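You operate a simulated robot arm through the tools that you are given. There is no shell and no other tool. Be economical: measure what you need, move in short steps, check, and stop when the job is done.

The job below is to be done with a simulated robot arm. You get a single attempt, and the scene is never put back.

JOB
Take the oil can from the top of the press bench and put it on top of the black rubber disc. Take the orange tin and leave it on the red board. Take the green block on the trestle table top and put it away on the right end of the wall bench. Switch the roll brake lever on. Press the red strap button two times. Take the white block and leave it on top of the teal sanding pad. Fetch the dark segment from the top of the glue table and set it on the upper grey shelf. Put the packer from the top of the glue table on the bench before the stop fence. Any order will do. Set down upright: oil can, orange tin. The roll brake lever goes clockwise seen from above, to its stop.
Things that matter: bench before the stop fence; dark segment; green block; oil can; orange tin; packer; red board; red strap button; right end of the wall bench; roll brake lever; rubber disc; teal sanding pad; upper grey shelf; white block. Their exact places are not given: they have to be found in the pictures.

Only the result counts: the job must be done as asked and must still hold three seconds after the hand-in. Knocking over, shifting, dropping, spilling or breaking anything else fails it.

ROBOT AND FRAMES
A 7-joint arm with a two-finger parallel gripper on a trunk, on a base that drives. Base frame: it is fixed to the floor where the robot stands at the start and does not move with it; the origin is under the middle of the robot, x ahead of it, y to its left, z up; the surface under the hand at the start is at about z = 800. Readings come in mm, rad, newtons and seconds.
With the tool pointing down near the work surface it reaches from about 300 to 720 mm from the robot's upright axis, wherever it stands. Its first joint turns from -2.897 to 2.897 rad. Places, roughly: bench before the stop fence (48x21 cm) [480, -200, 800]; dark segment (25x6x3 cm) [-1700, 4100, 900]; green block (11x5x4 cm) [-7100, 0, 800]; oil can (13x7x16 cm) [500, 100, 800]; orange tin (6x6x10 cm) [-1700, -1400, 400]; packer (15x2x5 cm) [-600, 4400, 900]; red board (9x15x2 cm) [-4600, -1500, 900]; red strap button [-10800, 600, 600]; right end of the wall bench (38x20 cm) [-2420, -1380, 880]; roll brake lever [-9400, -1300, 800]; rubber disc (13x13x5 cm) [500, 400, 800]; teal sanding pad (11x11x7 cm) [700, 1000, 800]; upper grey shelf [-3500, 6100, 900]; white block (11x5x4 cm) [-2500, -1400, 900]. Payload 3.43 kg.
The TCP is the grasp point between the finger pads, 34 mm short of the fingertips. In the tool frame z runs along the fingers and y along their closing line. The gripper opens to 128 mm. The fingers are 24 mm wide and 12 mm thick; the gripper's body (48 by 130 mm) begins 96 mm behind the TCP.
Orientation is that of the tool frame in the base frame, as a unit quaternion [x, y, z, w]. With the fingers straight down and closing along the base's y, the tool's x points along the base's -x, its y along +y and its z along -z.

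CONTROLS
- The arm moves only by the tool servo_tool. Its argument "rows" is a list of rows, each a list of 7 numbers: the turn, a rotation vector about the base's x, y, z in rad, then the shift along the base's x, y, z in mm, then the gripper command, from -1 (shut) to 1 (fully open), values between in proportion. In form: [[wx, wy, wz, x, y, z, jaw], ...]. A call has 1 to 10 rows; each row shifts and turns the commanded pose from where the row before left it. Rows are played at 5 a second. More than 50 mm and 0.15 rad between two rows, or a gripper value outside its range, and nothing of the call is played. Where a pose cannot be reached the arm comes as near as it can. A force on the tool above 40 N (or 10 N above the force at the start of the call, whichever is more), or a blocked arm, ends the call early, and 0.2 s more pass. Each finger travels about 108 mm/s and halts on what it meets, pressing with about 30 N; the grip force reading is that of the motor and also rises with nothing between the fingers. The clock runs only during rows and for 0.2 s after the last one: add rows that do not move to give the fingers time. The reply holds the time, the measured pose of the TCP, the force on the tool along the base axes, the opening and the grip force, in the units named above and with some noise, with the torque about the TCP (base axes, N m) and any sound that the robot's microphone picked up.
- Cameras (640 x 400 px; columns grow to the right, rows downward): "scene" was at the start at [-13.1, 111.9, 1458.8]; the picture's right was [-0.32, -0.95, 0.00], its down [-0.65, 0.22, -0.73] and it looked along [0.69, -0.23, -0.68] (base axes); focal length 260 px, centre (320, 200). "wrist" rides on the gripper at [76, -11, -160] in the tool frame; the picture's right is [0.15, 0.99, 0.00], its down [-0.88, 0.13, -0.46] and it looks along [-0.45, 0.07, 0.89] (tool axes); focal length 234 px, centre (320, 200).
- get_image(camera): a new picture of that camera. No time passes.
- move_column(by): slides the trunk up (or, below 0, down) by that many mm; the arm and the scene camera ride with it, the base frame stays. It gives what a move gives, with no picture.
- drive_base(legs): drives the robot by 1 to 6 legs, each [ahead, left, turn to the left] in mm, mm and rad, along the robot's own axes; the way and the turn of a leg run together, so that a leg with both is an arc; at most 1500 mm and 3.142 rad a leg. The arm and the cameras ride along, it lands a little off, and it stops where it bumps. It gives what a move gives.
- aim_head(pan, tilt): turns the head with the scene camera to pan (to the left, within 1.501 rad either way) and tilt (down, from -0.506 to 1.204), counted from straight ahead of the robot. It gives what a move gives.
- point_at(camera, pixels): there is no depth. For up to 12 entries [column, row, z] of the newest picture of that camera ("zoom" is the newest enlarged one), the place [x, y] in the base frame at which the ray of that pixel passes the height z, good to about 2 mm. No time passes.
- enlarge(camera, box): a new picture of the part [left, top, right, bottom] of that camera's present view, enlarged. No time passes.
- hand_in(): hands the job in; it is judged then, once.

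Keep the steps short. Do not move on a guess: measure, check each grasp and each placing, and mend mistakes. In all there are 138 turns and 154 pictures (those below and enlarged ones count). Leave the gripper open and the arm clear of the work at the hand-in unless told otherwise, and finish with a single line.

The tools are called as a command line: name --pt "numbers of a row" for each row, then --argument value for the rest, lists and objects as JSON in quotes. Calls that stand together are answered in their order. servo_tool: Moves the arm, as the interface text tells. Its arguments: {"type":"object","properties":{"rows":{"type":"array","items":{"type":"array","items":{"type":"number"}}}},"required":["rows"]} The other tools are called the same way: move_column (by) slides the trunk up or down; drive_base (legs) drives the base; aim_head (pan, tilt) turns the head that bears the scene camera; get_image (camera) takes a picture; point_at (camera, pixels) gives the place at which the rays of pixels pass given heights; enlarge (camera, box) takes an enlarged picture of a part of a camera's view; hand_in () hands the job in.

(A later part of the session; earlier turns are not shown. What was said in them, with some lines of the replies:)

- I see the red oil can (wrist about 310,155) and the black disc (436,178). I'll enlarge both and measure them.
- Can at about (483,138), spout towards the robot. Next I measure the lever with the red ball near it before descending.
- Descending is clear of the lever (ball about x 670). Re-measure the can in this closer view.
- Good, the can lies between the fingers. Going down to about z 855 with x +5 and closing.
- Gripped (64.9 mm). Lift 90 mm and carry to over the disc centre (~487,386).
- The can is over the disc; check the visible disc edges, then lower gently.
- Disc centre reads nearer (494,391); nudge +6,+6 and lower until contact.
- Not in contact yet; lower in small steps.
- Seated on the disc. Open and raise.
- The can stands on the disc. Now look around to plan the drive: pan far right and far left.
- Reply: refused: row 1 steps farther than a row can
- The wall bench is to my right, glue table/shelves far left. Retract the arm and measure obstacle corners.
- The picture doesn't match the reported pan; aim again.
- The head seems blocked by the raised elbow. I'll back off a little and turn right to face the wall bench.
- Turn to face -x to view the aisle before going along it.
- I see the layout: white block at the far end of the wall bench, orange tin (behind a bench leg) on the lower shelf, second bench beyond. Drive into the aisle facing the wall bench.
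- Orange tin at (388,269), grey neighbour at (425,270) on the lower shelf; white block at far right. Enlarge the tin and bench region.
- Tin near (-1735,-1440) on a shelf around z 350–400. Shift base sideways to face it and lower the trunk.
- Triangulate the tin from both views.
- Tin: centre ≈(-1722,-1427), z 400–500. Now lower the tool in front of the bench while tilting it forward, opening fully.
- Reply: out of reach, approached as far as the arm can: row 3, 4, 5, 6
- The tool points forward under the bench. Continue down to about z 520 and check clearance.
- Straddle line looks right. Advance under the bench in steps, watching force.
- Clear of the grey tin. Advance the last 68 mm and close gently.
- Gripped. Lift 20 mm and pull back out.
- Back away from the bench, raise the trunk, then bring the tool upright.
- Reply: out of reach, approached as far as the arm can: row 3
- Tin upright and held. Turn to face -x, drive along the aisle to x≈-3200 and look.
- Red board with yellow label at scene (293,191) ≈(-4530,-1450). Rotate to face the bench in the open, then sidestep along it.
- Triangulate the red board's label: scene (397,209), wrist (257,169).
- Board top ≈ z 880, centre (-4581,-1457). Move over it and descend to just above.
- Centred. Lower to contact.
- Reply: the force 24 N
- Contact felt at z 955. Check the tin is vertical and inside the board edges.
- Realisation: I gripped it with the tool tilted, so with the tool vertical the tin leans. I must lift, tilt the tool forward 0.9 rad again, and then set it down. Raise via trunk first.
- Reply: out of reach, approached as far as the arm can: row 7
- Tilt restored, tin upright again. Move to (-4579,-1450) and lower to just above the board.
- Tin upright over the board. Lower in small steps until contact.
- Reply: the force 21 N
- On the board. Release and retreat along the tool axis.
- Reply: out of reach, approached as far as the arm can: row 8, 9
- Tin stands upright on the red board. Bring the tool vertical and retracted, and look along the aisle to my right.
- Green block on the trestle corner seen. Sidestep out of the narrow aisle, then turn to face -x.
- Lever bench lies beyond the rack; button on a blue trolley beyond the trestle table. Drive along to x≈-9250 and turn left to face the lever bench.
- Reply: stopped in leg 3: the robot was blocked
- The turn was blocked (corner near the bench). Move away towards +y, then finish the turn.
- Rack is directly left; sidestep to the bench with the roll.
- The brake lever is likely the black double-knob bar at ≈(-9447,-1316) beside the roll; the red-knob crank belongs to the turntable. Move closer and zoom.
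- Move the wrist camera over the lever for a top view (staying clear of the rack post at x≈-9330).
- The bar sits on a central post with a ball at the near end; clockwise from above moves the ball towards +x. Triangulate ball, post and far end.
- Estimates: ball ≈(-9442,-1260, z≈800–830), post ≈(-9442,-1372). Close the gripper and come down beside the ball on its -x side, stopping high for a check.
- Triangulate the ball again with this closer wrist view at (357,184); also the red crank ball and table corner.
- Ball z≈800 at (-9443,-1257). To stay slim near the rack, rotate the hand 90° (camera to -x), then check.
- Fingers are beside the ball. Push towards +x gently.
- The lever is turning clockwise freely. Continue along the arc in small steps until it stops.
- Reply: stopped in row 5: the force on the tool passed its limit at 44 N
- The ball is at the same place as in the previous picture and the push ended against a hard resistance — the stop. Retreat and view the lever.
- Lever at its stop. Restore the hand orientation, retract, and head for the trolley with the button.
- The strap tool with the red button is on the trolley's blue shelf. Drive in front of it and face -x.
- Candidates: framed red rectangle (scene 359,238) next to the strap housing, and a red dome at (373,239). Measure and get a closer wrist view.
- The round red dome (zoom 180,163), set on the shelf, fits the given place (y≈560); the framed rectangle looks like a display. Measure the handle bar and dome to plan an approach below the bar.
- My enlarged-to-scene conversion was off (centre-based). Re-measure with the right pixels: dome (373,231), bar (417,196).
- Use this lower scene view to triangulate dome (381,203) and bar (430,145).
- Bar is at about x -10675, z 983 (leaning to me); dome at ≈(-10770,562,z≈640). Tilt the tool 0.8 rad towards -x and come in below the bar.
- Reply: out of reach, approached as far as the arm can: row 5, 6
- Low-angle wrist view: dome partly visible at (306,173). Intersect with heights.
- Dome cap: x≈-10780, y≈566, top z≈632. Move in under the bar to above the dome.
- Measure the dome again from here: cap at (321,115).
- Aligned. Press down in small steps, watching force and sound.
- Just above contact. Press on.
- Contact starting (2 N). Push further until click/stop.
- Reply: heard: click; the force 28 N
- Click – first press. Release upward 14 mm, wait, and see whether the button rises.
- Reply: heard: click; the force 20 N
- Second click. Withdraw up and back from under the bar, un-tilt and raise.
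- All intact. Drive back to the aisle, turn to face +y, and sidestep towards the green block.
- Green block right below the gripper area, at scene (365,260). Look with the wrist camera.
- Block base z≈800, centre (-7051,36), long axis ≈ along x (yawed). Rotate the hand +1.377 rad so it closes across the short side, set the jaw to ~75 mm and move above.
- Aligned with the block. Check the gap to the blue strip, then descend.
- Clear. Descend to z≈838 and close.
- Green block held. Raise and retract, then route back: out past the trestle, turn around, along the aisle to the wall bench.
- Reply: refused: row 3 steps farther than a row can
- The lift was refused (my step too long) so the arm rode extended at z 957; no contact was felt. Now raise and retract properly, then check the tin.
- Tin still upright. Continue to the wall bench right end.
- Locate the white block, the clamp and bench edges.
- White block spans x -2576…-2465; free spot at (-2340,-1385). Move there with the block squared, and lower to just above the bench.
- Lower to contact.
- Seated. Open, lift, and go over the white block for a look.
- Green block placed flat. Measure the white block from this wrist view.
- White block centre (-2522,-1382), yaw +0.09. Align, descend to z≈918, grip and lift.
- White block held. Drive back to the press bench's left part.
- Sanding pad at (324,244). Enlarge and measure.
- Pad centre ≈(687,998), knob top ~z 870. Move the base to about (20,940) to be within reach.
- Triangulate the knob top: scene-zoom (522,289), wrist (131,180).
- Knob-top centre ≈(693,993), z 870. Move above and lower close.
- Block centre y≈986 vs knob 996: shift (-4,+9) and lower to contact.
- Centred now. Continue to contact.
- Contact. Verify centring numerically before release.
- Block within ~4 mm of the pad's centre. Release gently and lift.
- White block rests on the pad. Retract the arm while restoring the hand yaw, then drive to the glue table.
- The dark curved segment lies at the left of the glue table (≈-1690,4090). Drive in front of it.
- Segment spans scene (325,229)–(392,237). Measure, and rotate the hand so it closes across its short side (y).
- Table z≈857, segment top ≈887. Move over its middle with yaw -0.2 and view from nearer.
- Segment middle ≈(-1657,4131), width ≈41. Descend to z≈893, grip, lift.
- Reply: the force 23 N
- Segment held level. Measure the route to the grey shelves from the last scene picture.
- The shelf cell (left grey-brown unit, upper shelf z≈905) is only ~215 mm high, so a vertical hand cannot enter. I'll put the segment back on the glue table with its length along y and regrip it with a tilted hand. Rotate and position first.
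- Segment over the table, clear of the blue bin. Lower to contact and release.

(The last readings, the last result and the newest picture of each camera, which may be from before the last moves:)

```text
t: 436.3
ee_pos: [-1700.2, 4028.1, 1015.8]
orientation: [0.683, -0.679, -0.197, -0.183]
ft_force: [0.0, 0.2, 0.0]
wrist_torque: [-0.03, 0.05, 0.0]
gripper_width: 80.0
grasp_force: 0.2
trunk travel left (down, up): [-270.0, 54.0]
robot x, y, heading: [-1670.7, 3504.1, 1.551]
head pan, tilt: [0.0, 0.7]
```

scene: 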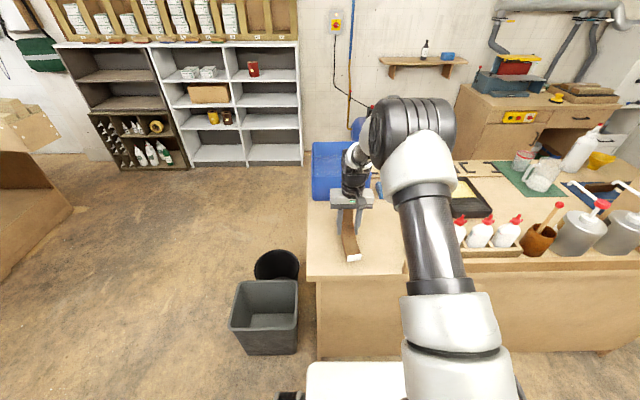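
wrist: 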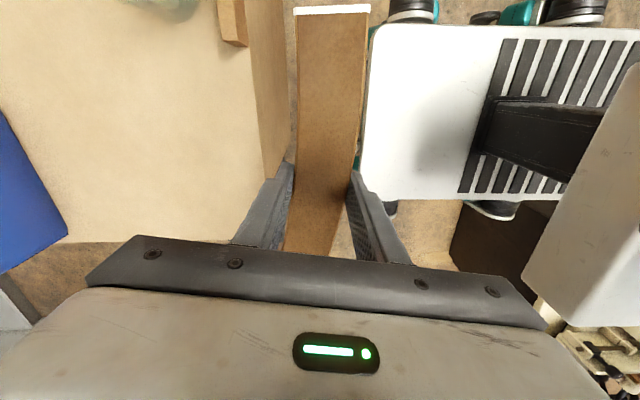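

Continue tilting to 1.0 rad and look at the segment.

servo_tool --pt "0.15 0 0 0 -10 -10 0.25" --pt "0.15 0 0 0 -10 -10 0.25" --pt "0.14 0 0 0 -10 -10 0.25" --pt "0 0 0 0 0 0 0.25"

get_image --camera "wrist"

```text
t: 437.3
ee_pos: [-1700.6, 3998.0, 986.7]
orientation: [0.627, -0.62, -0.339, -0.327]
ft_force: [-0.7, 0.5, 0.2]
wrist_torque: [0.01, 0.0, -0.01]
gripper_width: 80.0
grasp_force: 0.1
trunk travel left (down, up): [-270.0, 54.0]
robot x, y, heading: [-1670.5, 3506.4, 1.547]
head pan, tilt: [0.0, 0.7]
```

```text
21 pictures are left
```

wrist: 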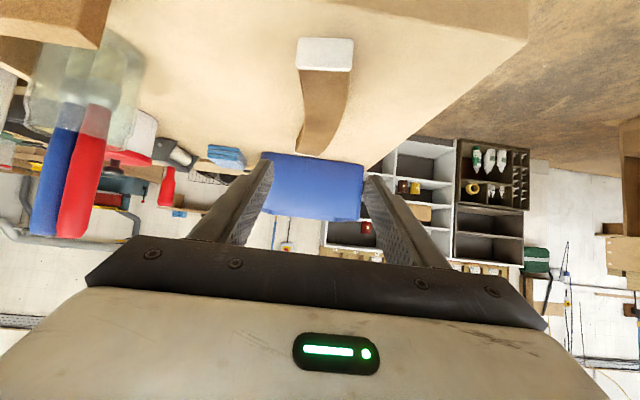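

point_at --camera "wrist" --pixels '[[302, 70, 890], [352, 70, 890], [299, 37, 861], [353, 40, 861], [330, 100, 890], [304, 152, 890], [328, 154, 890], [309, 110, 890], [346, 110, 890]]'

```text
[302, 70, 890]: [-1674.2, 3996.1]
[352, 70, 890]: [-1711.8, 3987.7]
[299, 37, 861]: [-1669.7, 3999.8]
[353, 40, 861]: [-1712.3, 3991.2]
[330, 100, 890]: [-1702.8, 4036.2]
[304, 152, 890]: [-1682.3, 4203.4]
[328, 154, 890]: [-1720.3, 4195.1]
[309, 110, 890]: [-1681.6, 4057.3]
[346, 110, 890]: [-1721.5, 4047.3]
```

Near end at (-1693,3993); grip at about y 4078, x -1704. Move in and close.

servo_tool --pt "0 0 0 -2 30 -30 0.25" --pt "0 0 0 -2 30 -30 0.25" --pt "0 0 0 0 20 -25 0.25" --pt "0 0 0 0 0 -8 0.25" --pt "0 0 0 0 0 0 0.25" --pt "0 0 0 0 0 0 -0.2" --pt "0 0 0 0 0 0 -0.7" --pt "0 0 0 0 0 0 -0.7"

servo_tool --pt "0 0 0 0 0 20 -0.7" --pt "0 0 0 0 0 40 -0.7" --pt "0 0 0 0 0 40 -0.7" --pt "0 0 0 0 -40 20 -0.7" --pt "0 0 0 0 -45 0 -0.7" --pt "0 0 0 0 0 0 -0.7"

get_image --camera "wrist"

```text
t: 439.1
ee_pos: [-1702.1, 4080.0, 892.3]
orientation: [0.627, -0.62, -0.34, -0.327]
ft_force: [0.5, 0.3, 0.2]
wrist_torque: [0.16, -0.07, -0.05]
gripper_width: 44.3
grasp_force: 30.4
trunk travel left (down, up): [-270.0, 54.0]
robot x, y, heading: [-1667.2, 3508.6, 1.547]
head pan, tilt: [0.0, 0.7]
```

```text
t: 440.5
ee_pos: [-1705.7, 3998.2, 1012.7]
orientation: [0.627, -0.62, -0.339, -0.327]
ft_force: [0.4, 0.3, -1.5]
wrist_torque: [-0.1, -0.03, -0.01]
gripper_width: 44.2
grasp_force: 30.3
out of reach, approached as far as the arm can: row 5
trunk travel left (down, up): [-270.0, 54.0]
robot x, y, heading: [-1666.2, 3503.7, 1.545]
head pan, tilt: [0.0, 0.7]
```

```text
20 pictures are left
```

wrist: 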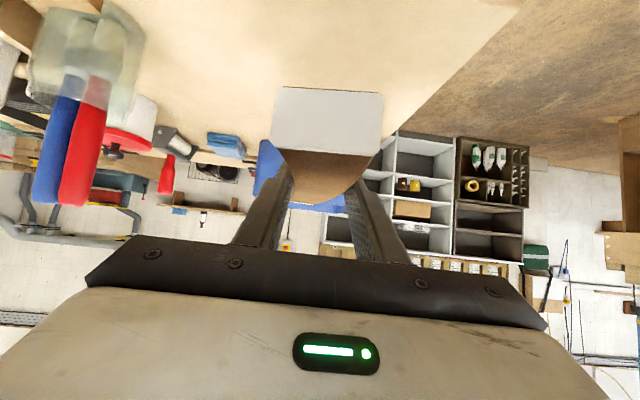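

Held at its near half, level. Drive towards the shelf unit and look.

drive_base --legs '[[-250, 0, 0.02], [0, 1400, 0], [0, 380, 0], [1450, 0, 0], [150, 0, 0]]'

aim_head --pan 0.0 --tilt 0.5

get_image --camera "scene"

```text
t: 444.6
ee_pos: [-1799.9, 3750.2, 1013.0]
orientation: [0.635, -0.613, -0.342, -0.322]
ft_force: [0.0, 0.4, -1.8]
wrist_torque: [-0.07, 0.01, -0.01]
gripper_width: 44.0
grasp_force: 29.7
trunk travel left (down, up): [-270.0, 54.0]
robot x, y, heading: [-1750.0, 3257.9, 1.572]
head pan, tilt: [0.0, 0.7]
stopped in leg 2: the robot was blocked; the commanded pose is now the measured one
```

```text
t: 445.4
ee_pos: [-1799.6, 3749.7, 1012.7]
orientation: [0.635, -0.613, -0.343, -0.322]
ft_force: [-0.9, 0.2, -2.3]
wrist_torque: [-0.09, 0.03, -0.02]
gripper_width: 44.3
grasp_force: 29.8
trunk travel left (down, up): [-270.0, 54.0]
robot x, y, heading: [-1749.8, 3256.9, 1.572]
head pan, tilt: [0.0, 0.499]
```

```text
19 pictures are left
```

scene: 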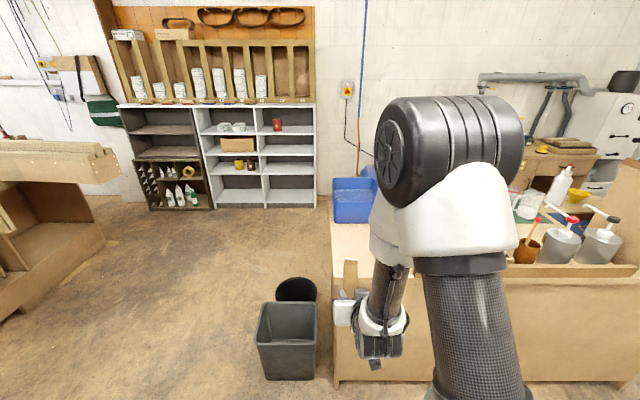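

Blocked by something on my left/rear. Look left.

aim_head --pan 1.45 --tilt 0.8

get_image --camera "scene"

point_at --camera "scene" --pixels '[[320, 330, 0], [450, 330, 0], [200, 330, 0], [320, 250, 0]]'

```text
t: 446.9
ee_pos: [-1799.5, 3750.4, 1012.6]
orientation: [0.634, -0.613, -0.343, -0.323]
ft_force: [0.2, 0.6, -1.4]
wrist_torque: [-0.08, -0.02, 0.0]
gripper_width: 44.2
grasp_force: 30.4
trunk travel left (down, up): [-270.0, 54.0]
robot x, y, heading: [-1749.1, 3258.7, 1.571]
head pan, tilt: [1.45, 0.799]
```

```text
18 pictures are left
```

scene: 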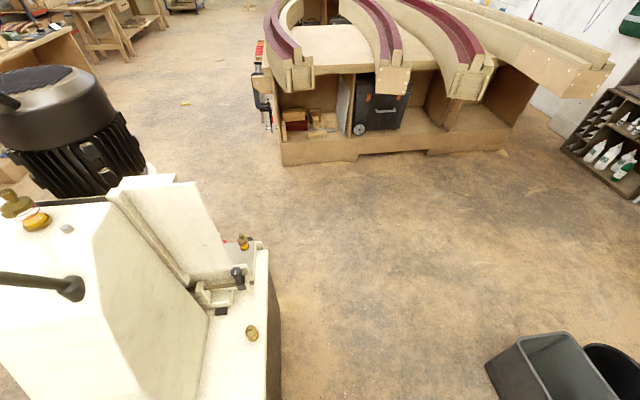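

```text
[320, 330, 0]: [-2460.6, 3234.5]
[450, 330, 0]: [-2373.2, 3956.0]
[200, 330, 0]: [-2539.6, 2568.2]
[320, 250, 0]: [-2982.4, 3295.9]
```

A machine is at left-rear (up to y≈3020). Check overhanging arches on the far-left table.

point_at --camera "scene" --pixels '[[612, 68, 950], [545, 98, 900], [470, 100, 900], [405, 95, 900], [505, 150, 0], [285, 165, 0], [275, 398, 0], [245, 240, 900]]'

```text
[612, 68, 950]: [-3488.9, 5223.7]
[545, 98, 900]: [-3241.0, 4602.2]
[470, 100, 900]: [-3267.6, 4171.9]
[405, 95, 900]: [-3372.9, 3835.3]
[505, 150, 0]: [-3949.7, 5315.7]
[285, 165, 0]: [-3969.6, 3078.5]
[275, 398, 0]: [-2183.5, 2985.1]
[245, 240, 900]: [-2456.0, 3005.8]
```

Arches overhang to x≈-3240, so I'll go north along x≈-2800, and stop short of the shelves.

drive_base --legs '[[225, 0, 0], [0, 1050, 0], [1300, 0, 0], [350, 0, 0]]'

aim_head --pan 0.35 --tilt 0.6

get_image --camera "scene"

```text
t: 466.6
ee_pos: [-2877.2, 5617.3, 1012.7]
orientation: [0.64, -0.607, -0.346, -0.32]
ft_force: [0.8, -0.1, -1.0]
wrist_torque: [-0.04, -0.01, -0.01]
gripper_width: 44.3
grasp_force: 30.1
trunk travel left (down, up): [-270.0, 54.0]
robot x, y, heading: [-2818.4, 5125.0, 1.593]
head pan, tilt: [1.45, 0.799]
```

```text
t: 467.9
ee_pos: [-2876.4, 5617.6, 1013.9]
orientation: [0.64, -0.607, -0.346, -0.32]
ft_force: [0.7, 0.6, -2.3]
wrist_torque: [-0.09, 0.01, 0.01]
gripper_width: 44.1
grasp_force: 30.1
trunk travel left (down, up): [-270.0, 54.0]
robot x, y, heading: [-2814.1, 5129.3, 1.588]
head pan, tilt: [0.351, 0.6]
```

```text
17 pictures are left
```

scene: 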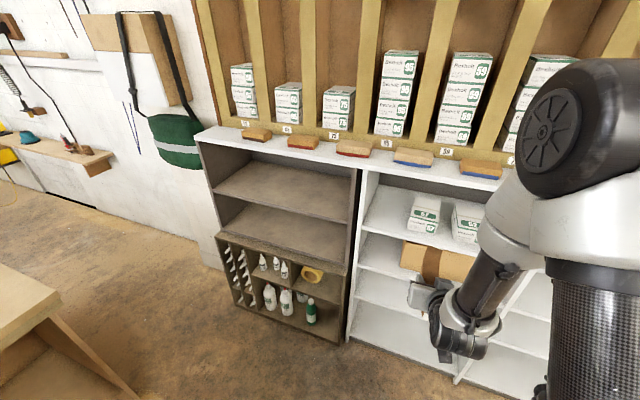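

Measure the unit: floor corners, upper shelf front edge and top.

point_at --camera "scene" --pixels '[[340, 343, 0], [232, 303, 0], [350, 224, 900], [350, 224, 850], [217, 196, 900], [217, 196, 850], [357, 168, 1130], [357, 168, 1080], [203, 140, 1130], [258, 166, 900], [258, 166, 860], [55, 293, 900]]'

enlarge --camera "scene" --box '[180, 110, 400, 260]'

```text
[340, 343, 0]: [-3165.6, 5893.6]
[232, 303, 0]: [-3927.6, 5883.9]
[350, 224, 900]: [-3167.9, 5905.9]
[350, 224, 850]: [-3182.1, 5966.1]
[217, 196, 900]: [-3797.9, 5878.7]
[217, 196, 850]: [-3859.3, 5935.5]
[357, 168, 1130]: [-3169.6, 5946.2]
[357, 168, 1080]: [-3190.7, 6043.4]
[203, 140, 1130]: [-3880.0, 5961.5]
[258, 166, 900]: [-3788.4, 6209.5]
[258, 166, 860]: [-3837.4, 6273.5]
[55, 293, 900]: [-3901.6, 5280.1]
```

```text
2.67 times, centred on (290, 185) of scene
```

zoom: 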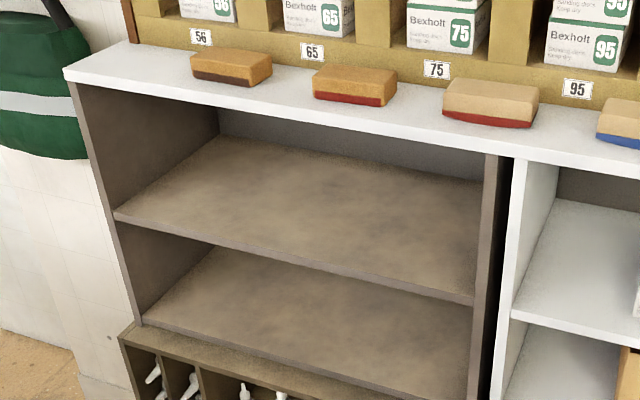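

Upper grey shelf: z≈900, front y≈5890, back ≈6200, x -3200…-3830, top ≈1150. Sidestep to x≈-3200, then set the arm to x≈-3480, z≈970.

drive_base --legs '[[0, 390, -0.017]]'

servo_tool --pt "0 0 -0.02 -40 0 -10 -0.7" --pt "0 0 -0.02 -40 0 -10 -0.7" --pt "0 0 -0.01 -40 0 -10 -0.7" --pt "0 0 0 -40 0 -8 -0.7" --pt "0 0 0 -40 0 -5 -0.7" --pt "0 0 0 0 0 0 -0.7"

get_image --camera "scene"

```text
t: 472.3
ee_pos: [-3258.3, 5616.7, 1011.3]
orientation: [0.632, -0.615, -0.342, -0.324]
ft_force: [0.7, 0.3, -2.2]
wrist_torque: [-0.07, 0.02, 0.02]
gripper_width: 44.1
grasp_force: 29.7
trunk travel left (down, up): [-270.0, 54.0]
robot x, y, heading: [-3210.0, 5122.8, 1.572]
head pan, tilt: [0.351, 0.6]
```

```text
t: 473.7
ee_pos: [-3457.3, 5616.5, 970.0]
orientation: [-0.618, 0.63, 0.334, 0.331]
ft_force: [0.2, -0.4, -2.2]
wrist_torque: [-0.05, -0.02, 0.01]
gripper_width: 44.1
grasp_force: 29.7
trunk travel left (down, up): [-270.0, 54.0]
robot x, y, heading: [-3211.3, 5123.6, 1.563]
head pan, tilt: [0.351, 0.6]
```

```text
15 pictures are left
```

scene: 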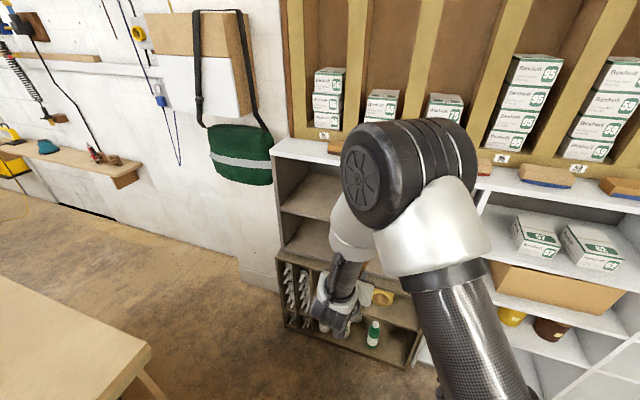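

Clear in front of the cell. Drive ahead 260 mm and check with the wrist camera.

drive_base --legs '[[250, 0, 0]]'

get_image --camera "wrist"

```text
t: 475.5
ee_pos: [-3452.9, 5868.1, 969.8]
orientation: [-0.615, 0.632, 0.333, 0.333]
ft_force: [0.5, 0.3, -2.0]
wrist_torque: [-0.11, 0.01, 0.0]
gripper_width: 44.1
grasp_force: 30.0
trunk travel left (down, up): [-270.0, 54.0]
robot x, y, heading: [-3207.5, 5372.4, 1.564]
head pan, tilt: [0.351, 0.6]
```

```text
14 pictures are left
```

wrist: 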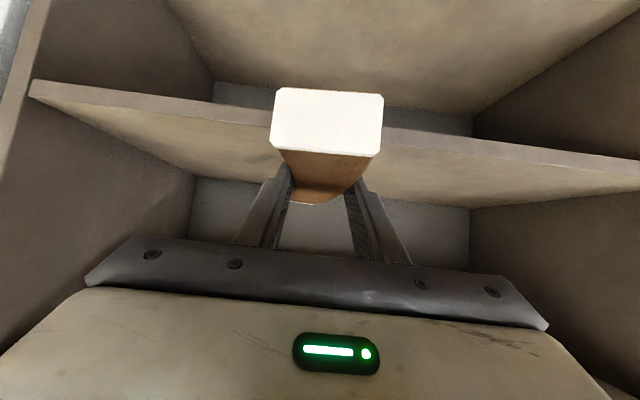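

point_at --camera "wrist" --pixels '[[180, 133, 890], [180, 133, 900], [180, 133, 910], [500, 165, 900], [500, 165, 910], [205, 178, 905], [465, 208, 905]]'

enlarge --camera "wrist" --box '[30, 60, 350, 260]'

```text
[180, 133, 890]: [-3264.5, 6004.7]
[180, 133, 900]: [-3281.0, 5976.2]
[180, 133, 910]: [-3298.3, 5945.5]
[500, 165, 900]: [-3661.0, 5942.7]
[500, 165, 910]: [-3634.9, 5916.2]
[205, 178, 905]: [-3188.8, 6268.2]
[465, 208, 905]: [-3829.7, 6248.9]
```

```text
2.00 times, centred on (190, 160) of wrist
```

zoom: 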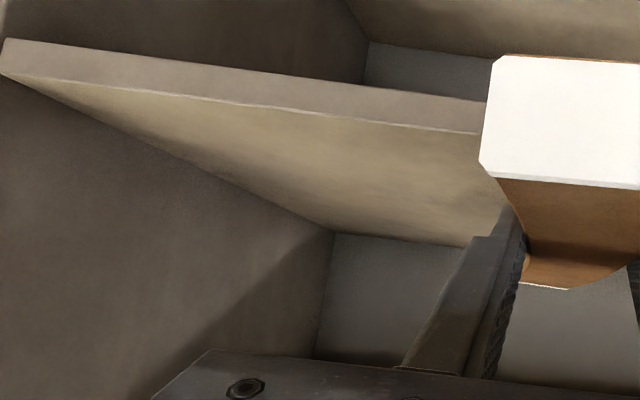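

Shelf edge confirmed (~5890, z≈900), depth ~370. Insert another 135 mm at this height.

servo_tool --pt "0 0 0 0 35 0 -0.7" --pt "0 0 0 0 35 0 -0.7" --pt "0 0 0 0 35 0 -0.7" --pt "0 0 0 0 35 0 -0.7" --pt "0 0 0 0 0 -15 -0.7" --pt "0 0 0 0 0 0 -0.7"

get_image --camera "wrist"

```text
t: 476.9
ee_pos: [-3453.5, 6008.8, 955.7]
orientation: [-0.615, 0.632, 0.333, 0.333]
ft_force: [-0.3, 0.2, -2.1]
wrist_torque: [-0.06, 0.0, -0.01]
gripper_width: 44.2
grasp_force: 30.1
trunk travel left (down, up): [-270.0, 54.0]
robot x, y, heading: [-3211.2, 5376.8, 1.565]
head pan, tilt: [0.351, 0.6]
```

```text
12 pictures are left
```

wrist: 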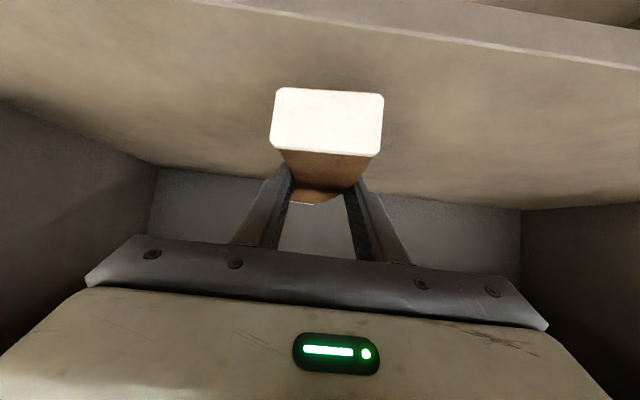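

Well inside. Lower to contact.

servo_tool --pt "0 0 0 0 0 -10 -0.7" --pt "0 0 0 0 0 -5 -0.7" --pt "0 0 0 0 0 -3 -0.7" --pt "0 0 0 0 0 -2 -0.7" --pt "0 0 0 0 0 -2 -0.7" --pt "0 0 0 0 0 -2 -0.7" --pt "0 0 0 0 0 0 -0.7"

```text
t: 478.5
ee_pos: [-3452.9, 6008.4, 935.9]
orientation: [-0.614, 0.631, 0.337, 0.335]
ft_force: [-1.6, -2.1, 30.8]
wrist_torque: [0.24, -0.26, -0.15]
gripper_width: 44.6
grasp_force: 30.1
trunk travel left (down, up): [-270.0, 54.0]
robot x, y, heading: [-3205.9, 5373.7, 1.561]
head pan, tilt: [0.351, 0.6]
```

Contact. Relieve, open and withdraw.

servo_tool --pt "0 0 0 0 0 3 -0.7" --pt "0 0 0 0 0 0 -0.2" --pt "0 0 0 0 0 0 0.2" --pt "0 0 0 0 0 0 0.2" --pt "0 0 0 0 -30 12 0.2" --pt "0 0 0 0 -40 10 0.2" --pt "0 0 0 0 -40 5 0.2" --pt "0 0 0 0 -40 0 0.2" --pt "0 0 0 0 0 0 0.2"

get_image --camera "wrist"

```text
t: 480.5
ee_pos: [-3455.3, 5856.5, 961.0]
orientation: [-0.616, 0.632, 0.332, 0.333]
ft_force: [0.2, 0.5, 1.0]
wrist_torque: [0.05, -0.04, -0.02]
gripper_width: 76.8
grasp_force: 0.1
trunk travel left (down, up): [-270.0, 54.0]
robot x, y, heading: [-3207.7, 5373.3, 1.564]
head pan, tilt: [0.351, 0.6]
```

```text
11 pictures are left
```

wrist: 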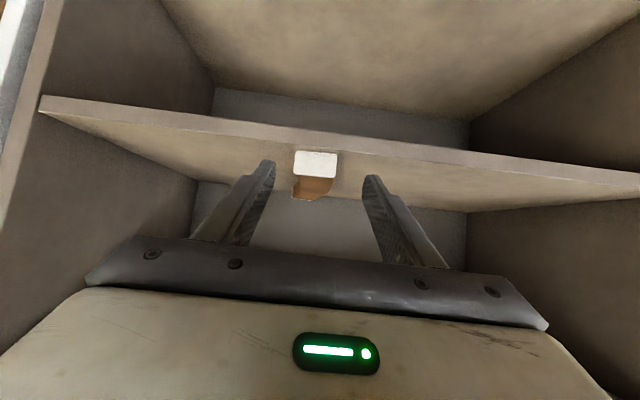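

Segment rests on the upper grey shelf. Now for the packer behind the hutch: back off, bring the hand vertical and retracted, turn around, and sidestep along the back of the glue table.

drive_base --legs '[[-270, 0, 0]]'

servo_tool --pt "-0.14 0 0 30 -10 20 0.2" --pt "-0.14 0 0 30 -10 20 0.2" --pt "-0.14 0 0 30 -20 20 0.2" --pt "-0.14 0 0 30 -20 20 0.2" --pt "-0.14 0 0 30 -20 20 0.2" --pt "-0.14 0 0 30 -20 20 0.2" --pt "-0.14 0 0 30 -20 20 0.2" --pt "-0.02 0 0 30 -15 0 0.2" --pt "0 0 0 0 -10 0 0.2"

drive_base --legs '[[0, -520, 0], [0, 0, -3.135], [0, 1450, 0], [0, 500, 0]]'

aim_head --pan 0.2 --tilt 0.75

get_image --camera "scene"

```text
t: 482.4
ee_pos: [-3457.5, 5592.8, 961.0]
orientation: [-0.616, 0.632, 0.333, 0.333]
ft_force: [-0.1, -0.1, -0.5]
wrist_torque: [-0.01, 0.0, 0.0]
gripper_width: 76.7
grasp_force: 0.0
trunk travel left (down, up): [-270.0, 54.0]
robot x, y, heading: [-3211.2, 5108.5, 1.569]
head pan, tilt: [0.351, 0.6]
```

```text
t: 484.4
ee_pos: [-3222.1, 5452.3, 1090.0]
orientation: [-0.702, 0.713, -0.01, -0.004]
ft_force: [1.7, -0.2, 0.3]
wrist_torque: [0.02, 0.15, -0.04]
gripper_width: 76.6
grasp_force: 0.1
out of reach, approached as far as the arm can: row 4
trunk travel left (down, up): [-270.0, 54.0]
robot x, y, heading: [-3211.1, 5110.1, 1.568]
head pan, tilt: [0.351, 0.6]
```

```text
t: 516.2
ee_pos: [-712.3, 4742.9, 1089.6]
orientation: [0.713, 0.702, 0.004, -0.01]
ft_force: [-0.7, -0.3, 0.3]
wrist_torque: [-0.01, 0.0, 0.01]
gripper_width: 76.7
grasp_force: 0.0
trunk travel left (down, up): [-270.0, 54.0]
robot x, y, heading: [-725.3, 5085.8, -1.573]
head pan, tilt: [0.351, 0.6]
```

```text
t: 516.9
ee_pos: [-712.4, 4743.2, 1089.3]
orientation: [0.712, 0.702, 0.003, -0.01]
ft_force: [-0.7, 0.4, 0.3]
wrist_torque: [-0.02, -0.01, -0.02]
gripper_width: 76.7
grasp_force: 0.1
trunk travel left (down, up): [-270.0, 54.0]
robot x, y, heading: [-726.4, 5083.5, -1.575]
head pan, tilt: [0.201, 0.75]
```

```text
10 pictures are left
```

scene: 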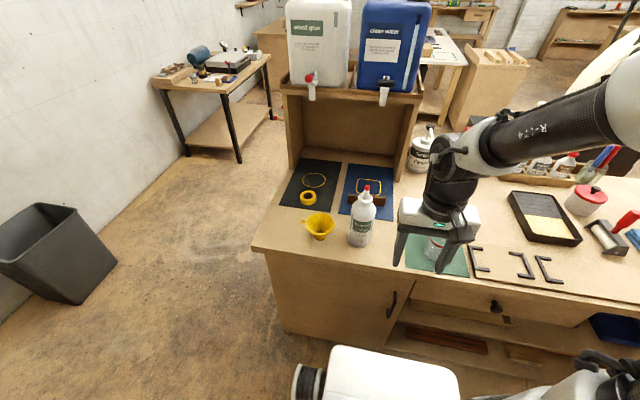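

Packer seems to be the dark bar behind the white bottle on the blue mat (370,200). Enlarge and take a wrist view from closer/higher.

enlarge --camera "scene" --box '[310, 155, 422, 255]'

servo_tool --pt "0 0 0 20 -20 30 0.2" --pt "0 0 0 25 -35 10 0.2" --pt "0 0 0 25 -35 0 0.2" --pt "0 0 0 20 -35 0 0.2" --pt "0 0 0 0 0 0 0.2"

get_image --camera "wrist"

point_at --camera "zoom" --pixels '[[220, 180, 911], [430, 190, 911], [320, 185, 861], [300, 345, 861], [315, 150, 1060]]'

```text
4.00 times, centred on (366, 205) of scene
```

zoom: 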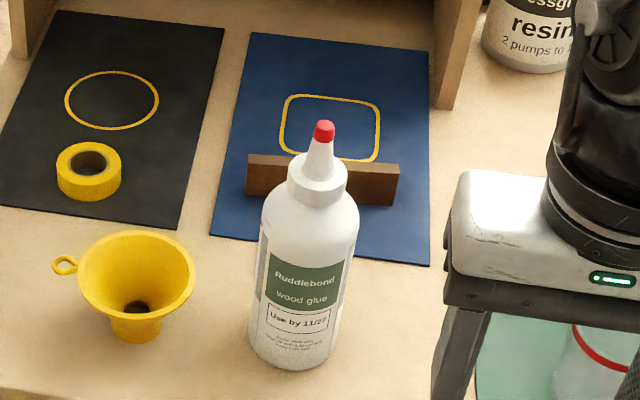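

```text
t: 518.1
ee_pos: [-622.4, 4618.4, 1130.0]
orientation: [0.712, 0.702, 0.002, -0.01]
ft_force: [0.6, 0.1, -0.7]
wrist_torque: [0.01, 0.0, 0.01]
gripper_width: 76.6
grasp_force: 0.0
trunk travel left (down, up): [-270.0, 54.0]
robot x, y, heading: [-729.0, 5087.5, -1.573]
head pan, tilt: [0.201, 0.75]
```

```text
8 pictures are left
```

wrist: 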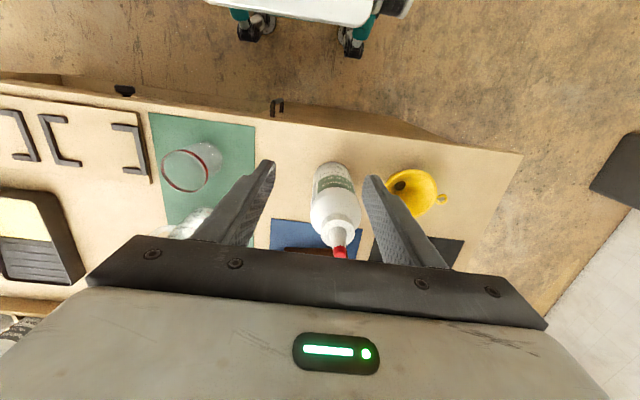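

```text
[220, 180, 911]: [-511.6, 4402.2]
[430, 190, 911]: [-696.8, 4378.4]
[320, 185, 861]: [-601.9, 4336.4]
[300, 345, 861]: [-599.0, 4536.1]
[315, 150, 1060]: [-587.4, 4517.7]
```

Packer: standing on edge at ≈(-602,4355), 50 tall, behind the glue bottle. Query exact edges, then move the base a bit closer and rotate the hand to close along y.

point_at --camera "zoom" --pixels '[[248, 154, 911], [398, 164, 911], [399, 177, 911], [249, 166, 911], [393, 206, 861], [247, 195, 861], [265, 210, 1000], [357, 215, 1000]]'

point_at --camera "scene" --pixels '[[252, 250, 861], [420, 275, 861], [311, 98, 1120], [384, 103, 1120], [290, 165, 861], [398, 178, 861]]'

drive_base --legs '[[40, 110, 0]]'

servo_tool --pt "0 0 0.145 -10 0 0 0.2" --pt "0 0 0.145 -10 0 0 0.2" --pt "0 0 0.145 -10 0 0 0.2" --pt "0 0 0.145 -10 0 0 0.2" --pt "0 0 0.145 -10 0 0 0.2" --pt "0 0 0.145 -10 0 0 0.2" --pt "0 0 0.145 -10 0 0 0.2" --pt "0 0 0.145 -5 0 0 0.2" --pt "0 0 0.145 0 0 0 0.2" --pt "0 0 0.145 0 0 0 0.2"

get_image --camera "wrist"

```text
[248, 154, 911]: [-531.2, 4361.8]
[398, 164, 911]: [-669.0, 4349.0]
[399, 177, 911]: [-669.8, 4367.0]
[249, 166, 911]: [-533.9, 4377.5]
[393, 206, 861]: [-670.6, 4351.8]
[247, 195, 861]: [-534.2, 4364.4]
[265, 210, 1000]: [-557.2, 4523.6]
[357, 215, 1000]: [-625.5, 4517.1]
```

```text
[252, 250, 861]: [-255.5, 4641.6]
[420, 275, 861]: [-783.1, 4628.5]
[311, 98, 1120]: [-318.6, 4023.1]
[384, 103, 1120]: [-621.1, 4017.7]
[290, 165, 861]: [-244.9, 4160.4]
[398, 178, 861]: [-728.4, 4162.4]
```

```text
t: 519.8
ee_pos: [-510.5, 4578.6, 1131.0]
orientation: [0.713, 0.702, 0.004, -0.01]
ft_force: [-0.3, -0.2, -0.6]
wrist_torque: [-0.01, -0.01, -0.03]
gripper_width: 76.7
grasp_force: 0.1
trunk travel left (down, up): [-270.0, 54.0]
robot x, y, heading: [-615.4, 5044.9, -1.576]
head pan, tilt: [0.201, 0.75]
```

```text
t: 522.0
ee_pos: [-504.0, 4687.2, 1122.2]
orientation: [0.07, 0.998, -0.004, -0.01]
ft_force: [-0.7, 0.3, -0.1]
wrist_torque: [-0.05, 0.01, 0.0]
gripper_width: 76.8
grasp_force: 0.0
out of reach, approached as far as the arm can: row 7, 8, 9, 10
trunk travel left (down, up): [-270.0, 54.0]
robot x, y, heading: [-610.3, 5044.4, -1.575]
head pan, tilt: [0.201, 0.75]
```

```text
7 pictures are left
```

wrist: 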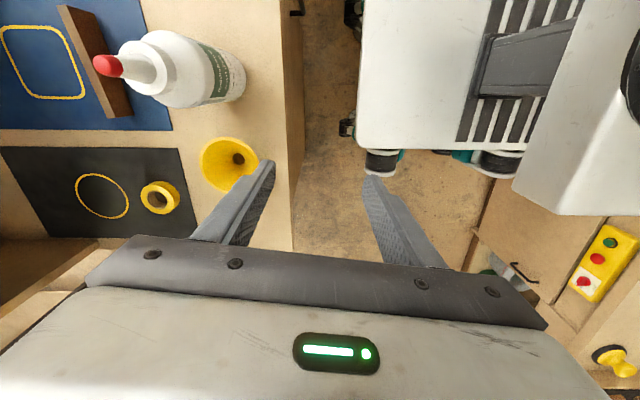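

Move along x≈-504 clear of the bottle, then over the packer, aligning the yaw, and look from z≈1000.

servo_tool --pt "0 0 0.06 0 -45 0 0.2" --pt "0 0 0.06 0 -45 0 0.2" --pt "0 0 0.06 0 -45 0 0.2" --pt "0 0 0.05 0 -45 0 0.2" --pt "0 0 0 0 -45 -10 0.2" --pt "0 0 0 0 -45 -20 0.2" --pt "0 0 0 0 -45 -20 0.2" --pt "0 0 0 0 -19 -35 0.2" --pt "0 0 0 -30 0 -30 0.2" --pt "0 0 0 0 0 0 0.2"

servo_tool --pt "0 0 0 -33 0 0 0.2" --pt "0 0 0 -34 0 0 0.2" --pt "0 0 0 0 0 0 0.2"

get_image --camera "wrist"

enlarge --camera "scene" --box '[280, 100, 440, 250]'

```text
t: 524.2
ee_pos: [-433.2, 4726.3, 1067.9]
orientation: [-0.047, 0.999, -0.005, -0.009]
ft_force: [0.3, -0.7, -0.1]
wrist_torque: [-0.01, -0.03, 0.01]
gripper_width: 76.9
grasp_force: 0.1
out of reach, approached as far as the arm can: row 1, 2, 3, 4, 5, 6, 7, 8, 9
trunk travel left (down, up): [-270.0, 54.0]
robot x, y, heading: [-619.7, 5045.4, -1.567]
head pan, tilt: [0.201, 0.75]
```

```text
t: 525.0
ee_pos: [-486.3, 4750.3, 1069.8]
orientation: [-0.046, 0.999, -0.006, -0.01]
ft_force: [0.3, 0.2, -0.6]
wrist_torque: [0.02, -0.02, -0.02]
gripper_width: 76.7
grasp_force: 0.1
out of reach, approached as far as the arm can: row 1, 2
trunk travel left (down, up): [-270.0, 54.0]
robot x, y, heading: [-618.2, 5047.1, -1.578]
head pan, tilt: [0.201, 0.75]
```

```text
6 pictures are left
```

wrist: 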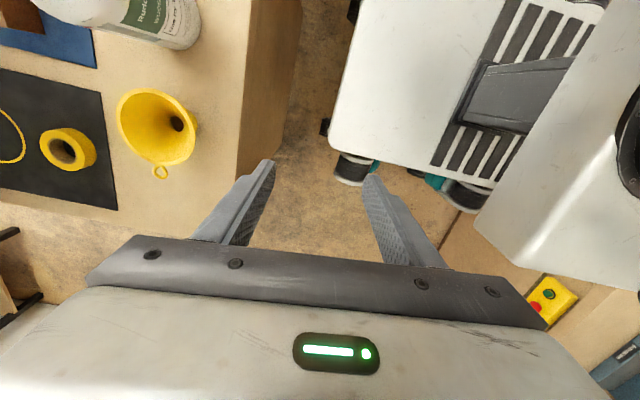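

```text
2.67 times, centred on (360, 175) of scene
```

zoom: 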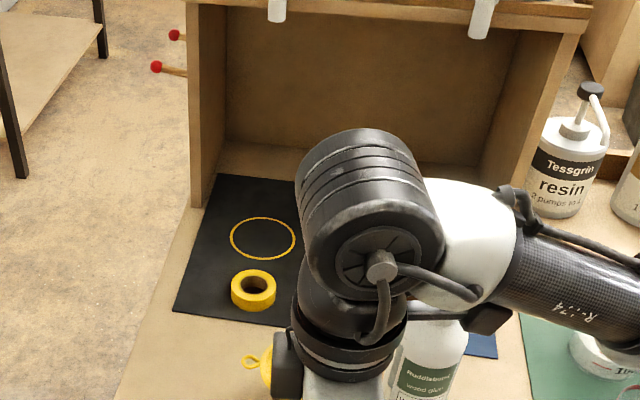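

The wrist hit its yaw limit this way round. Rotate the other way (-π in total) while raising, then advance beside the bottle.

drive_base --legs '[[25, 0, 0]]'

servo_tool --pt "0 0 -0.145 0 0 10 0.2" --pt "0 0 -0.145 0 0 10 0.2" --pt "0 0 -0.145 0 0 10 0.2" --pt "0 0 -0.145 0 0 10 0.2" --pt "0 0 -0.145 0 0 10 0.2" --pt "0 0 -0.145 0 0 10 0.2" --pt "0 0 -0.145 0 0 0 0.2" --pt "0 0 -0.145 0 0 0 0.2" --pt "0 0 -0.145 0 0 0 0.2" --pt "0 0 -0.145 0 0 0 0.2"

servo_tool --pt "0 0 -0.145 0 0 0 0.2" --pt "0 0 -0.145 0 0 0 0.2" --pt "0 0 -0.145 0 0 0 0.2" --pt "0 0 -0.145 0 0 0 0.2" --pt "0 0 -0.145 0 0 0 0.2" --pt "0 0 -0.145 0 0 0 0.2" --pt "0 0 -0.145 0 0 0 0.2" --pt "0 0 -0.145 0 0 0 0.2" --pt "0 0 -0.145 0 0 0 0.2" --pt "0 0 -0.145 0 0 0 0.2"

servo_tool --pt "0 0 -0.12 0 -45 0 0.2" --pt "0 0 -0.12 0 -45 0 0.2" --pt "0 0 0 0 -45 0 0.2" --pt "0 0 0 0 -45 0 0.2" --pt "0 0 0 0 -45 0 0.2" --pt "0 0 0 0 -45 0 0.2" --pt "0 0 0 0 -45 0 0.2" --pt "0 0 0 0 -45 0 0.2" --pt "0 0 0 0 0 0 0.2"

get_image --camera "wrist"

point_at --camera "wrist" --pixels '[[100, 100, 908], [540, 100, 908], [320, 100, 908], [100, 250, 908], [540, 250, 908], [320, 200, 908], [320, 50, 908], [200, 150, 908], [440, 150, 908]]'

```text
t: 525.9
ee_pos: [-486.2, 4725.4, 1069.2]
orientation: [-0.046, 0.999, -0.006, -0.011]
ft_force: [-0.1, -1.0, -0.5]
wrist_torque: [0.0, 0.0, 0.01]
gripper_width: 77.0
grasp_force: 0.1
trunk travel left (down, up): [-270.0, 54.0]
robot x, y, heading: [-613.8, 5020.6, -1.573]
head pan, tilt: [0.201, 0.75]
```

```text
t: 528.0
ee_pos: [-486.8, 4725.4, 1129.0]
orientation: [0.629, 0.777, 0.002, -0.012]
ft_force: [0.6, 0.2, -0.3]
wrist_torque: [0.0, -0.02, 0.01]
gripper_width: 76.7
grasp_force: 0.0
trunk travel left (down, up): [-270.0, 54.0]
robot x, y, heading: [-613.9, 5021.4, -1.578]
head pan, tilt: [0.201, 0.75]
```

```text
t: 530.2
ee_pos: [-485.3, 4725.6, 1129.1]
orientation: [0.986, 0.164, 0.009, -0.007]
ft_force: [-0.7, -0.1, -1.0]
wrist_torque: [0.02, 0.04, -0.02]
gripper_width: 77.0
grasp_force: 0.0
trunk travel left (down, up): [-270.0, 54.0]
robot x, y, heading: [-614.5, 5021.2, -1.577]
head pan, tilt: [0.201, 0.75]
```

```text
t: 532.2
ee_pos: [-486.1, 4363.6, 1127.5]
orientation: [0.999, 0.047, 0.009, -0.005]
ft_force: [0.5, -0.4, -0.5]
wrist_torque: [0.0, 0.02, -0.01]
gripper_width: 76.9
grasp_force: 0.1
trunk travel left (down, up): [-270.0, 54.0]
robot x, y, heading: [-615.3, 5021.3, -1.575]
head pan, tilt: [0.201, 0.75]
```

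```text
4 pictures are left
```

wrist: 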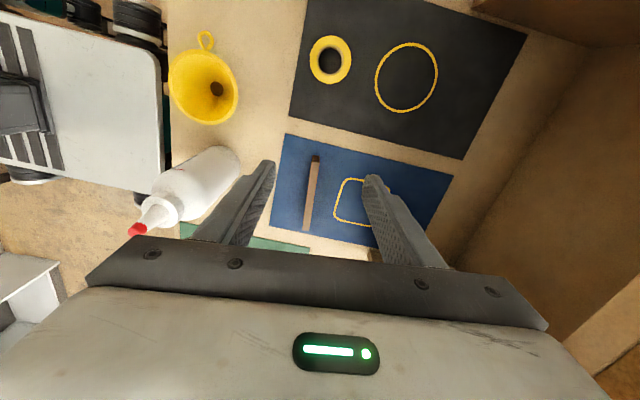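

```text
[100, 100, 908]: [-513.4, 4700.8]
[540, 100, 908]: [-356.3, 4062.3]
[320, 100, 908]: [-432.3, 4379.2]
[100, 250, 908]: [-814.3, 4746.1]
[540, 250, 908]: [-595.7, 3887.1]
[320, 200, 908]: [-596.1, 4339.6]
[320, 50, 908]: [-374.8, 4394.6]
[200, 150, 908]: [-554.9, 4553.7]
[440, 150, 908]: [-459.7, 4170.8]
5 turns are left
```

Packer centre ≈(-598,4355), yaw matches. Move over it and descend to z≈965, then check the wrist/bottle clearance in the scene view.

servo_tool --pt "0 0 0 -38 -3 0 0.2" --pt "0 0 0 -37 -3 0 0.2" --pt "0 0 0 -37 -3 0 0.2" --pt "0 0 0 0 0 -40 0.2" --pt "0 0 0 0 0 -40 0.2" --pt "0 0 0 0 0 -40 0.2" --pt "0 0 0 0 0 -42 0.2" --pt "0 0 0 0 0 0 0.2"

enlarge --camera "scene" --box '[290, 100, 450, 260]'

get_image --camera "wrist"

point_at --camera "wrist" --pixels '[[280, 150, 908], [360, 150, 908], [320, 190, 908], [320, 100, 908], [280, 100, 908], [360, 100, 908], [320, 230, 908]]'

```text
t: 534.0
ee_pos: [-598.8, 4355.1, 966.0]
orientation: [0.999, 0.046, 0.01, -0.006]
ft_force: [0.6, 0.8, -0.9]
wrist_torque: [0.02, 0.02, 0.05]
gripper_width: 76.7
grasp_force: 0.1
trunk travel left (down, up): [-270.0, 54.0]
robot x, y, heading: [-615.1, 5020.7, -1.578]
head pan, tilt: [0.201, 0.75]
```

```text
2.50 times, centred on (370, 180) of scene
```

zoom: 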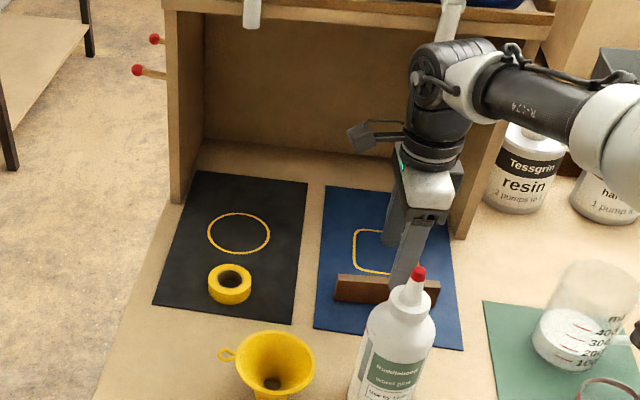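

```text
2 pictures are left
```

wrist: 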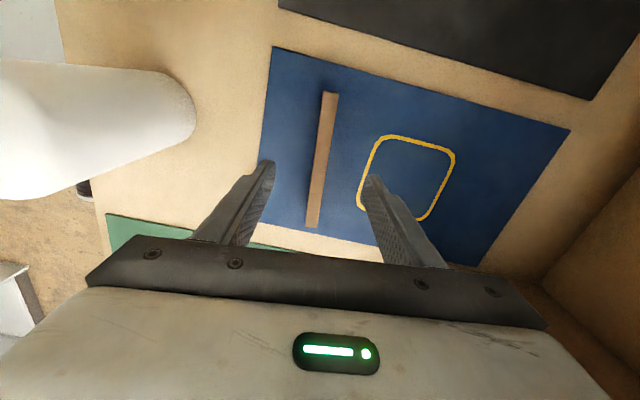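

```text
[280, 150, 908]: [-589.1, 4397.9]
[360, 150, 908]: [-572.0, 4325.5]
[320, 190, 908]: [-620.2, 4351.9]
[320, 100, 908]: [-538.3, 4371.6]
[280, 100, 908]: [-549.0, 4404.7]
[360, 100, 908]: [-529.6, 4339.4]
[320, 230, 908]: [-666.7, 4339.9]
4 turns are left
```

Arm is clear of the bottle; packer is between the fingers. Grip it, lift, retreat beside the bottle, and drive round the table's right end back to the press bench.

servo_tool --pt "0 0 0.05 2 3 -20 0.2" --pt "0 0 0 0 0 -20 0.2" --pt "0 0 0 0 0 -12 0.2" --pt "0 0 0 0 0 0 -0.3" --pt "0 0 0 0 0 0 -1" --pt "0 0 0 0 0 0 -1" --pt "0 0 0 0 0 0 -1" --pt "0 0 0 0 0 0 -1"

servo_tool --pt "0 0 0 0 0 30 -1" --pt "0 0 0 0 0 40 -1" --pt "0 0 0 0 0 45 -1" --pt "0 0 0 0 0 45 -1" --pt "0 0 0 0 0 45 -1" --pt "0 0 0 38 0 5 -1" --pt "0 0 0 38 0 0 -1" --pt "0 0 0 38 0 0 -1" --pt "0 0 0 0 0 0 -1"

servo_tool --pt "0 0 0 0 42 0 -1" --pt "0 0 0 0 42 0 -1" --pt "0 0 0 0 42 0 -1" --pt "0 0 0 0 42 0 -1" --pt "0 0 0 0 42 0 -1" --pt "0 0 0 0 42 0 -1" --pt "0 0 0 0 42 0 -1" --pt "0 0 0 0 20 0 -1" --pt "0 0 0 0 0 0 -1"

drive_base --legs '[[0, 815, 0], [1450, 0, 0], [700, -480, 0], [1450, 0, 0], [1400, 0, 0], [0, 0, 1.575]]'

drive_base --legs '[[200, 0, 0]]'

get_image --camera "wrist"

point_at --camera "wrist" --pixels '[[100, 100, 800], [100, 200, 800], [220, 100, 800], [320, 100, 800], [440, 100, 800], [540, 100, 800], [540, 200, 800], [220, 40, 800], [440, 40, 800]]'

```text
t: 535.9
ee_pos: [-596.2, 4359.4, 916.2]
orientation: [0.997, 0.07, 0.01, -0.006]
ft_force: [0.3, -0.2, 0.5]
wrist_torque: [0.0, 0.01, 0.03]
gripper_width: 13.0
grasp_force: 30.2
trunk travel left (down, up): [-270.0, 54.0]
robot x, y, heading: [-614.4, 5019.5, -1.572]
head pan, tilt: [0.201, 0.75]
```

```text
t: 537.9
ee_pos: [-483.9, 4358.3, 1126.9]
orientation: [0.997, 0.07, 0.01, -0.006]
ft_force: [0.1, -0.7, -0.4]
wrist_torque: [-0.03, 0.03, 0.05]
gripper_width: 12.8
grasp_force: 29.7
trunk travel left (down, up): [-270.0, 54.0]
robot x, y, heading: [-617.2, 5024.7, -1.574]
head pan, tilt: [0.201, 0.75]
```

```text
t: 539.9
ee_pos: [-480.2, 4673.9, 1126.1]
orientation: [0.997, 0.07, 0.011, -0.006]
ft_force: [-0.1, -1.0, -0.1]
wrist_torque: [-0.03, -0.01, 0.01]
gripper_width: 13.0
grasp_force: 29.8
trunk travel left (down, up): [-270.0, 54.0]
robot x, y, heading: [-616.4, 5022.9, -1.573]
head pan, tilt: [0.201, 0.75]
```

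```text
t: 576.7
ee_pos: [83.7, 206.1, 1126.1]
orientation: [0.639, 0.769, 0.003, -0.012]
ft_force: [0.0, 0.0, -1.0]
wrist_torque: [0.01, 0.03, -0.04]
gripper_width: 13.1
grasp_force: 30.6
trunk travel left (down, up): [-270.0, 54.0]
robot x, y, heading: [-257.2, 58.4, 0.044]
head pan, tilt: [0.201, 0.75]
```

```text
t: 578.3
ee_pos: [280.8, 214.5, 1126.4]
orientation: [0.638, 0.77, 0.002, -0.011]
ft_force: [-0.6, -0.4, -0.9]
wrist_torque: [0.01, 0.01, 0.02]
gripper_width: 13.2
grasp_force: 30.1
trunk travel left (down, up): [-270.0, 54.0]
robot x, y, heading: [-63.2, 66.2, 0.037]
head pan, tilt: [0.201, 0.75]
```

```text
1 pictures are left
```

wrist: 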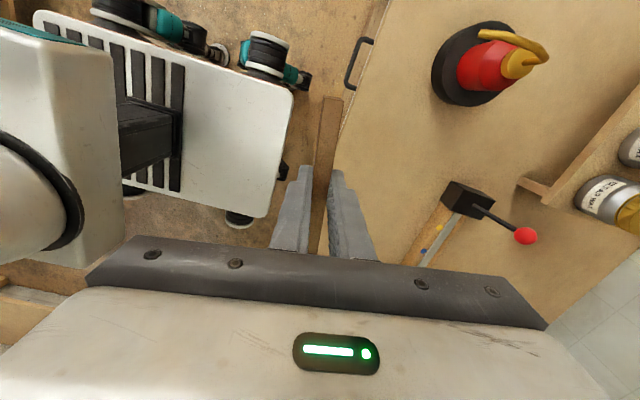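

```text
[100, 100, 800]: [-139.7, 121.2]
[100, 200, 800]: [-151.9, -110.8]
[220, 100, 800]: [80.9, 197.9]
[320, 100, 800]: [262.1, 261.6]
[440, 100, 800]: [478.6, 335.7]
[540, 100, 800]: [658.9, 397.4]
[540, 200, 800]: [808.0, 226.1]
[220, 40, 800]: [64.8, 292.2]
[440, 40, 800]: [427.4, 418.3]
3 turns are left
```

Packer is held (13 mm). Carry it to (455,-230), square it, lower to contact, release, lift and check.

servo_tool --pt "0 0 -0.019 17.4 -44.5 0 -1" --pt "0 0 -0.019 17.4 -44.5 0 -1" --pt "0 0 -0.019 17.4 -44.5 0 -1" --pt "0 0 -0.019 17.4 -44.5 0 -1" --pt "0 0 -0.019 17.4 -44.5 0 -1" --pt "0 0 -0.019 17.4 -44.5 0 -1" --pt "0 0 -0.019 17.4 -44.5 0 -1" --pt "0 0 -0.019 17.4 -44.5 0 -1" --pt "0 0 -0.019 17.4 -44.5 0 -1" --pt "0 0 -0.019 17.4 -44.5 0 -1"

servo_tool --pt "0 0 0 0 0 -44 -1" --pt "0 0 0 0 0 -44 -1" --pt "0 0 0 0 0 -44 -1" --pt "0 0 0 0 0 -44 -1" --pt "0 0 0 0 0 -44 -1" --pt "0 0 0 0 0 -40 -1" --pt "0 0 0 0 0 -4 -1" --pt "0 0 0 0 0 0 -1"

servo_tool --pt "0 0 0 0 0 -2 -1" --pt "0 0 0 0 0 -2 -1" --pt "0 0 0 0 0 -2 -1" --pt "0 0 0 0 0 -2 -1" --pt "0 0 0 0 0 -1.5 -1" --pt "0 0 0 0 0 -1.5 -1" --pt "0 0 0 0 0 0 -1"

servo_tool --pt "0 0 0 0 0 0.5 -1" --pt "0 0 0 0 0 0 -0.6" --pt "0 0 0 0 0 0 -0.2" --pt "0 0 0 0 0 0 0" --pt "0 0 0 0 0 0 0" --pt "0 0 0 0 0 40 0" --pt "0 0 0 0 0 45 0" --pt "0 0 0 0 0 45 0" --pt "0 0 0 0 0 45 0.5" --pt "0 0 0 0 0 45 0.5"

get_image --camera "wrist"

point_at --camera "wrist" --pixels '[[320, 200, 800], [320, 100, 800], [200, 100, 800], [440, 100, 800], [320, 150, 800], [320, 50, 800]]'

```text
t: 580.5
ee_pos: [454.7, -229.1, 1127.8]
orientation: [0.708, 0.706, 0.004, -0.011]
ft_force: [-0.7, -0.9, -0.7]
wrist_torque: [-0.02, 0.03, 0.0]
gripper_width: 13.0
grasp_force: 29.6
trunk travel left (down, up): [-270.0, 54.0]
robot x, y, heading: [-63.6, 64.7, 0.039]
head pan, tilt: [0.201, 0.75]
```

```text
t: 582.3
ee_pos: [453.5, -233.1, 859.3]
orientation: [0.709, 0.705, 0.003, -0.011]
ft_force: [-0.1, 0.6, -0.6]
wrist_torque: [0.0, -0.01, 0.03]
gripper_width: 13.1
grasp_force: 30.0
trunk travel left (down, up): [-270.0, 54.0]
robot x, y, heading: [-62.2, 65.4, 0.04]
head pan, tilt: [0.201, 0.75]
```

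```text
t: 583.9
ee_pos: [454.4, -230.3, 850.7]
orientation: [0.709, 0.705, 0.002, -0.01]
ft_force: [-0.6, 0.0, 1.3]
wrist_torque: [-0.15, 0.01, -0.02]
gripper_width: 12.9
grasp_force: 29.9
trunk travel left (down, up): [-270.0, 54.0]
robot x, y, heading: [-61.5, 65.1, 0.036]
head pan, tilt: [0.201, 0.75]
```

```text
t: 586.1
ee_pos: [452.5, -230.3, 1072.0]
orientation: [0.708, 0.706, 0.004, -0.011]
ft_force: [0.4, 0.3, 0.5]
wrist_torque: [0.01, -0.01, -0.01]
gripper_width: 96.1
grasp_force: 0.1
trunk travel left (down, up): [-270.0, 54.0]
robot x, y, heading: [-62.3, 63.1, 0.046]
head pan, tilt: [0.201, 0.75]
```

```text
0 pictures are left
```

wrist: 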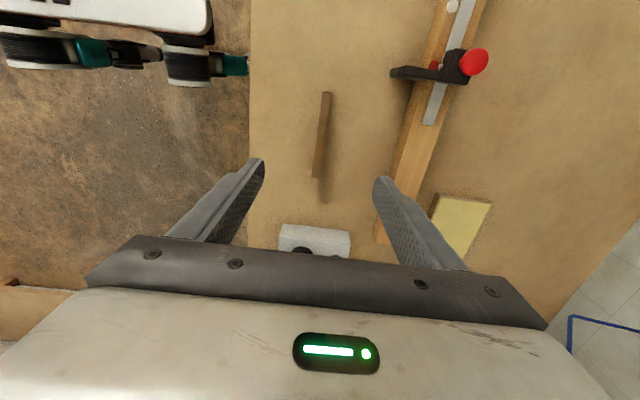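

```text
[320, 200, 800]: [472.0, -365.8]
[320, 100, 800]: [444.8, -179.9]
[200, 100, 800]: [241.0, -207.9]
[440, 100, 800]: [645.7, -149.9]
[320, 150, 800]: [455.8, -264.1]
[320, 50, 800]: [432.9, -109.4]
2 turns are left
```

The packer stands on the bench in front of the stop fence, at about (453,-230). The gripper is open and clear of the work, so I'm handing in.

hand_in

```text
The job is handed in.
```

I did all eight parts and handed the job in; each placing was checked in pictures, and the two button presses by a click each.
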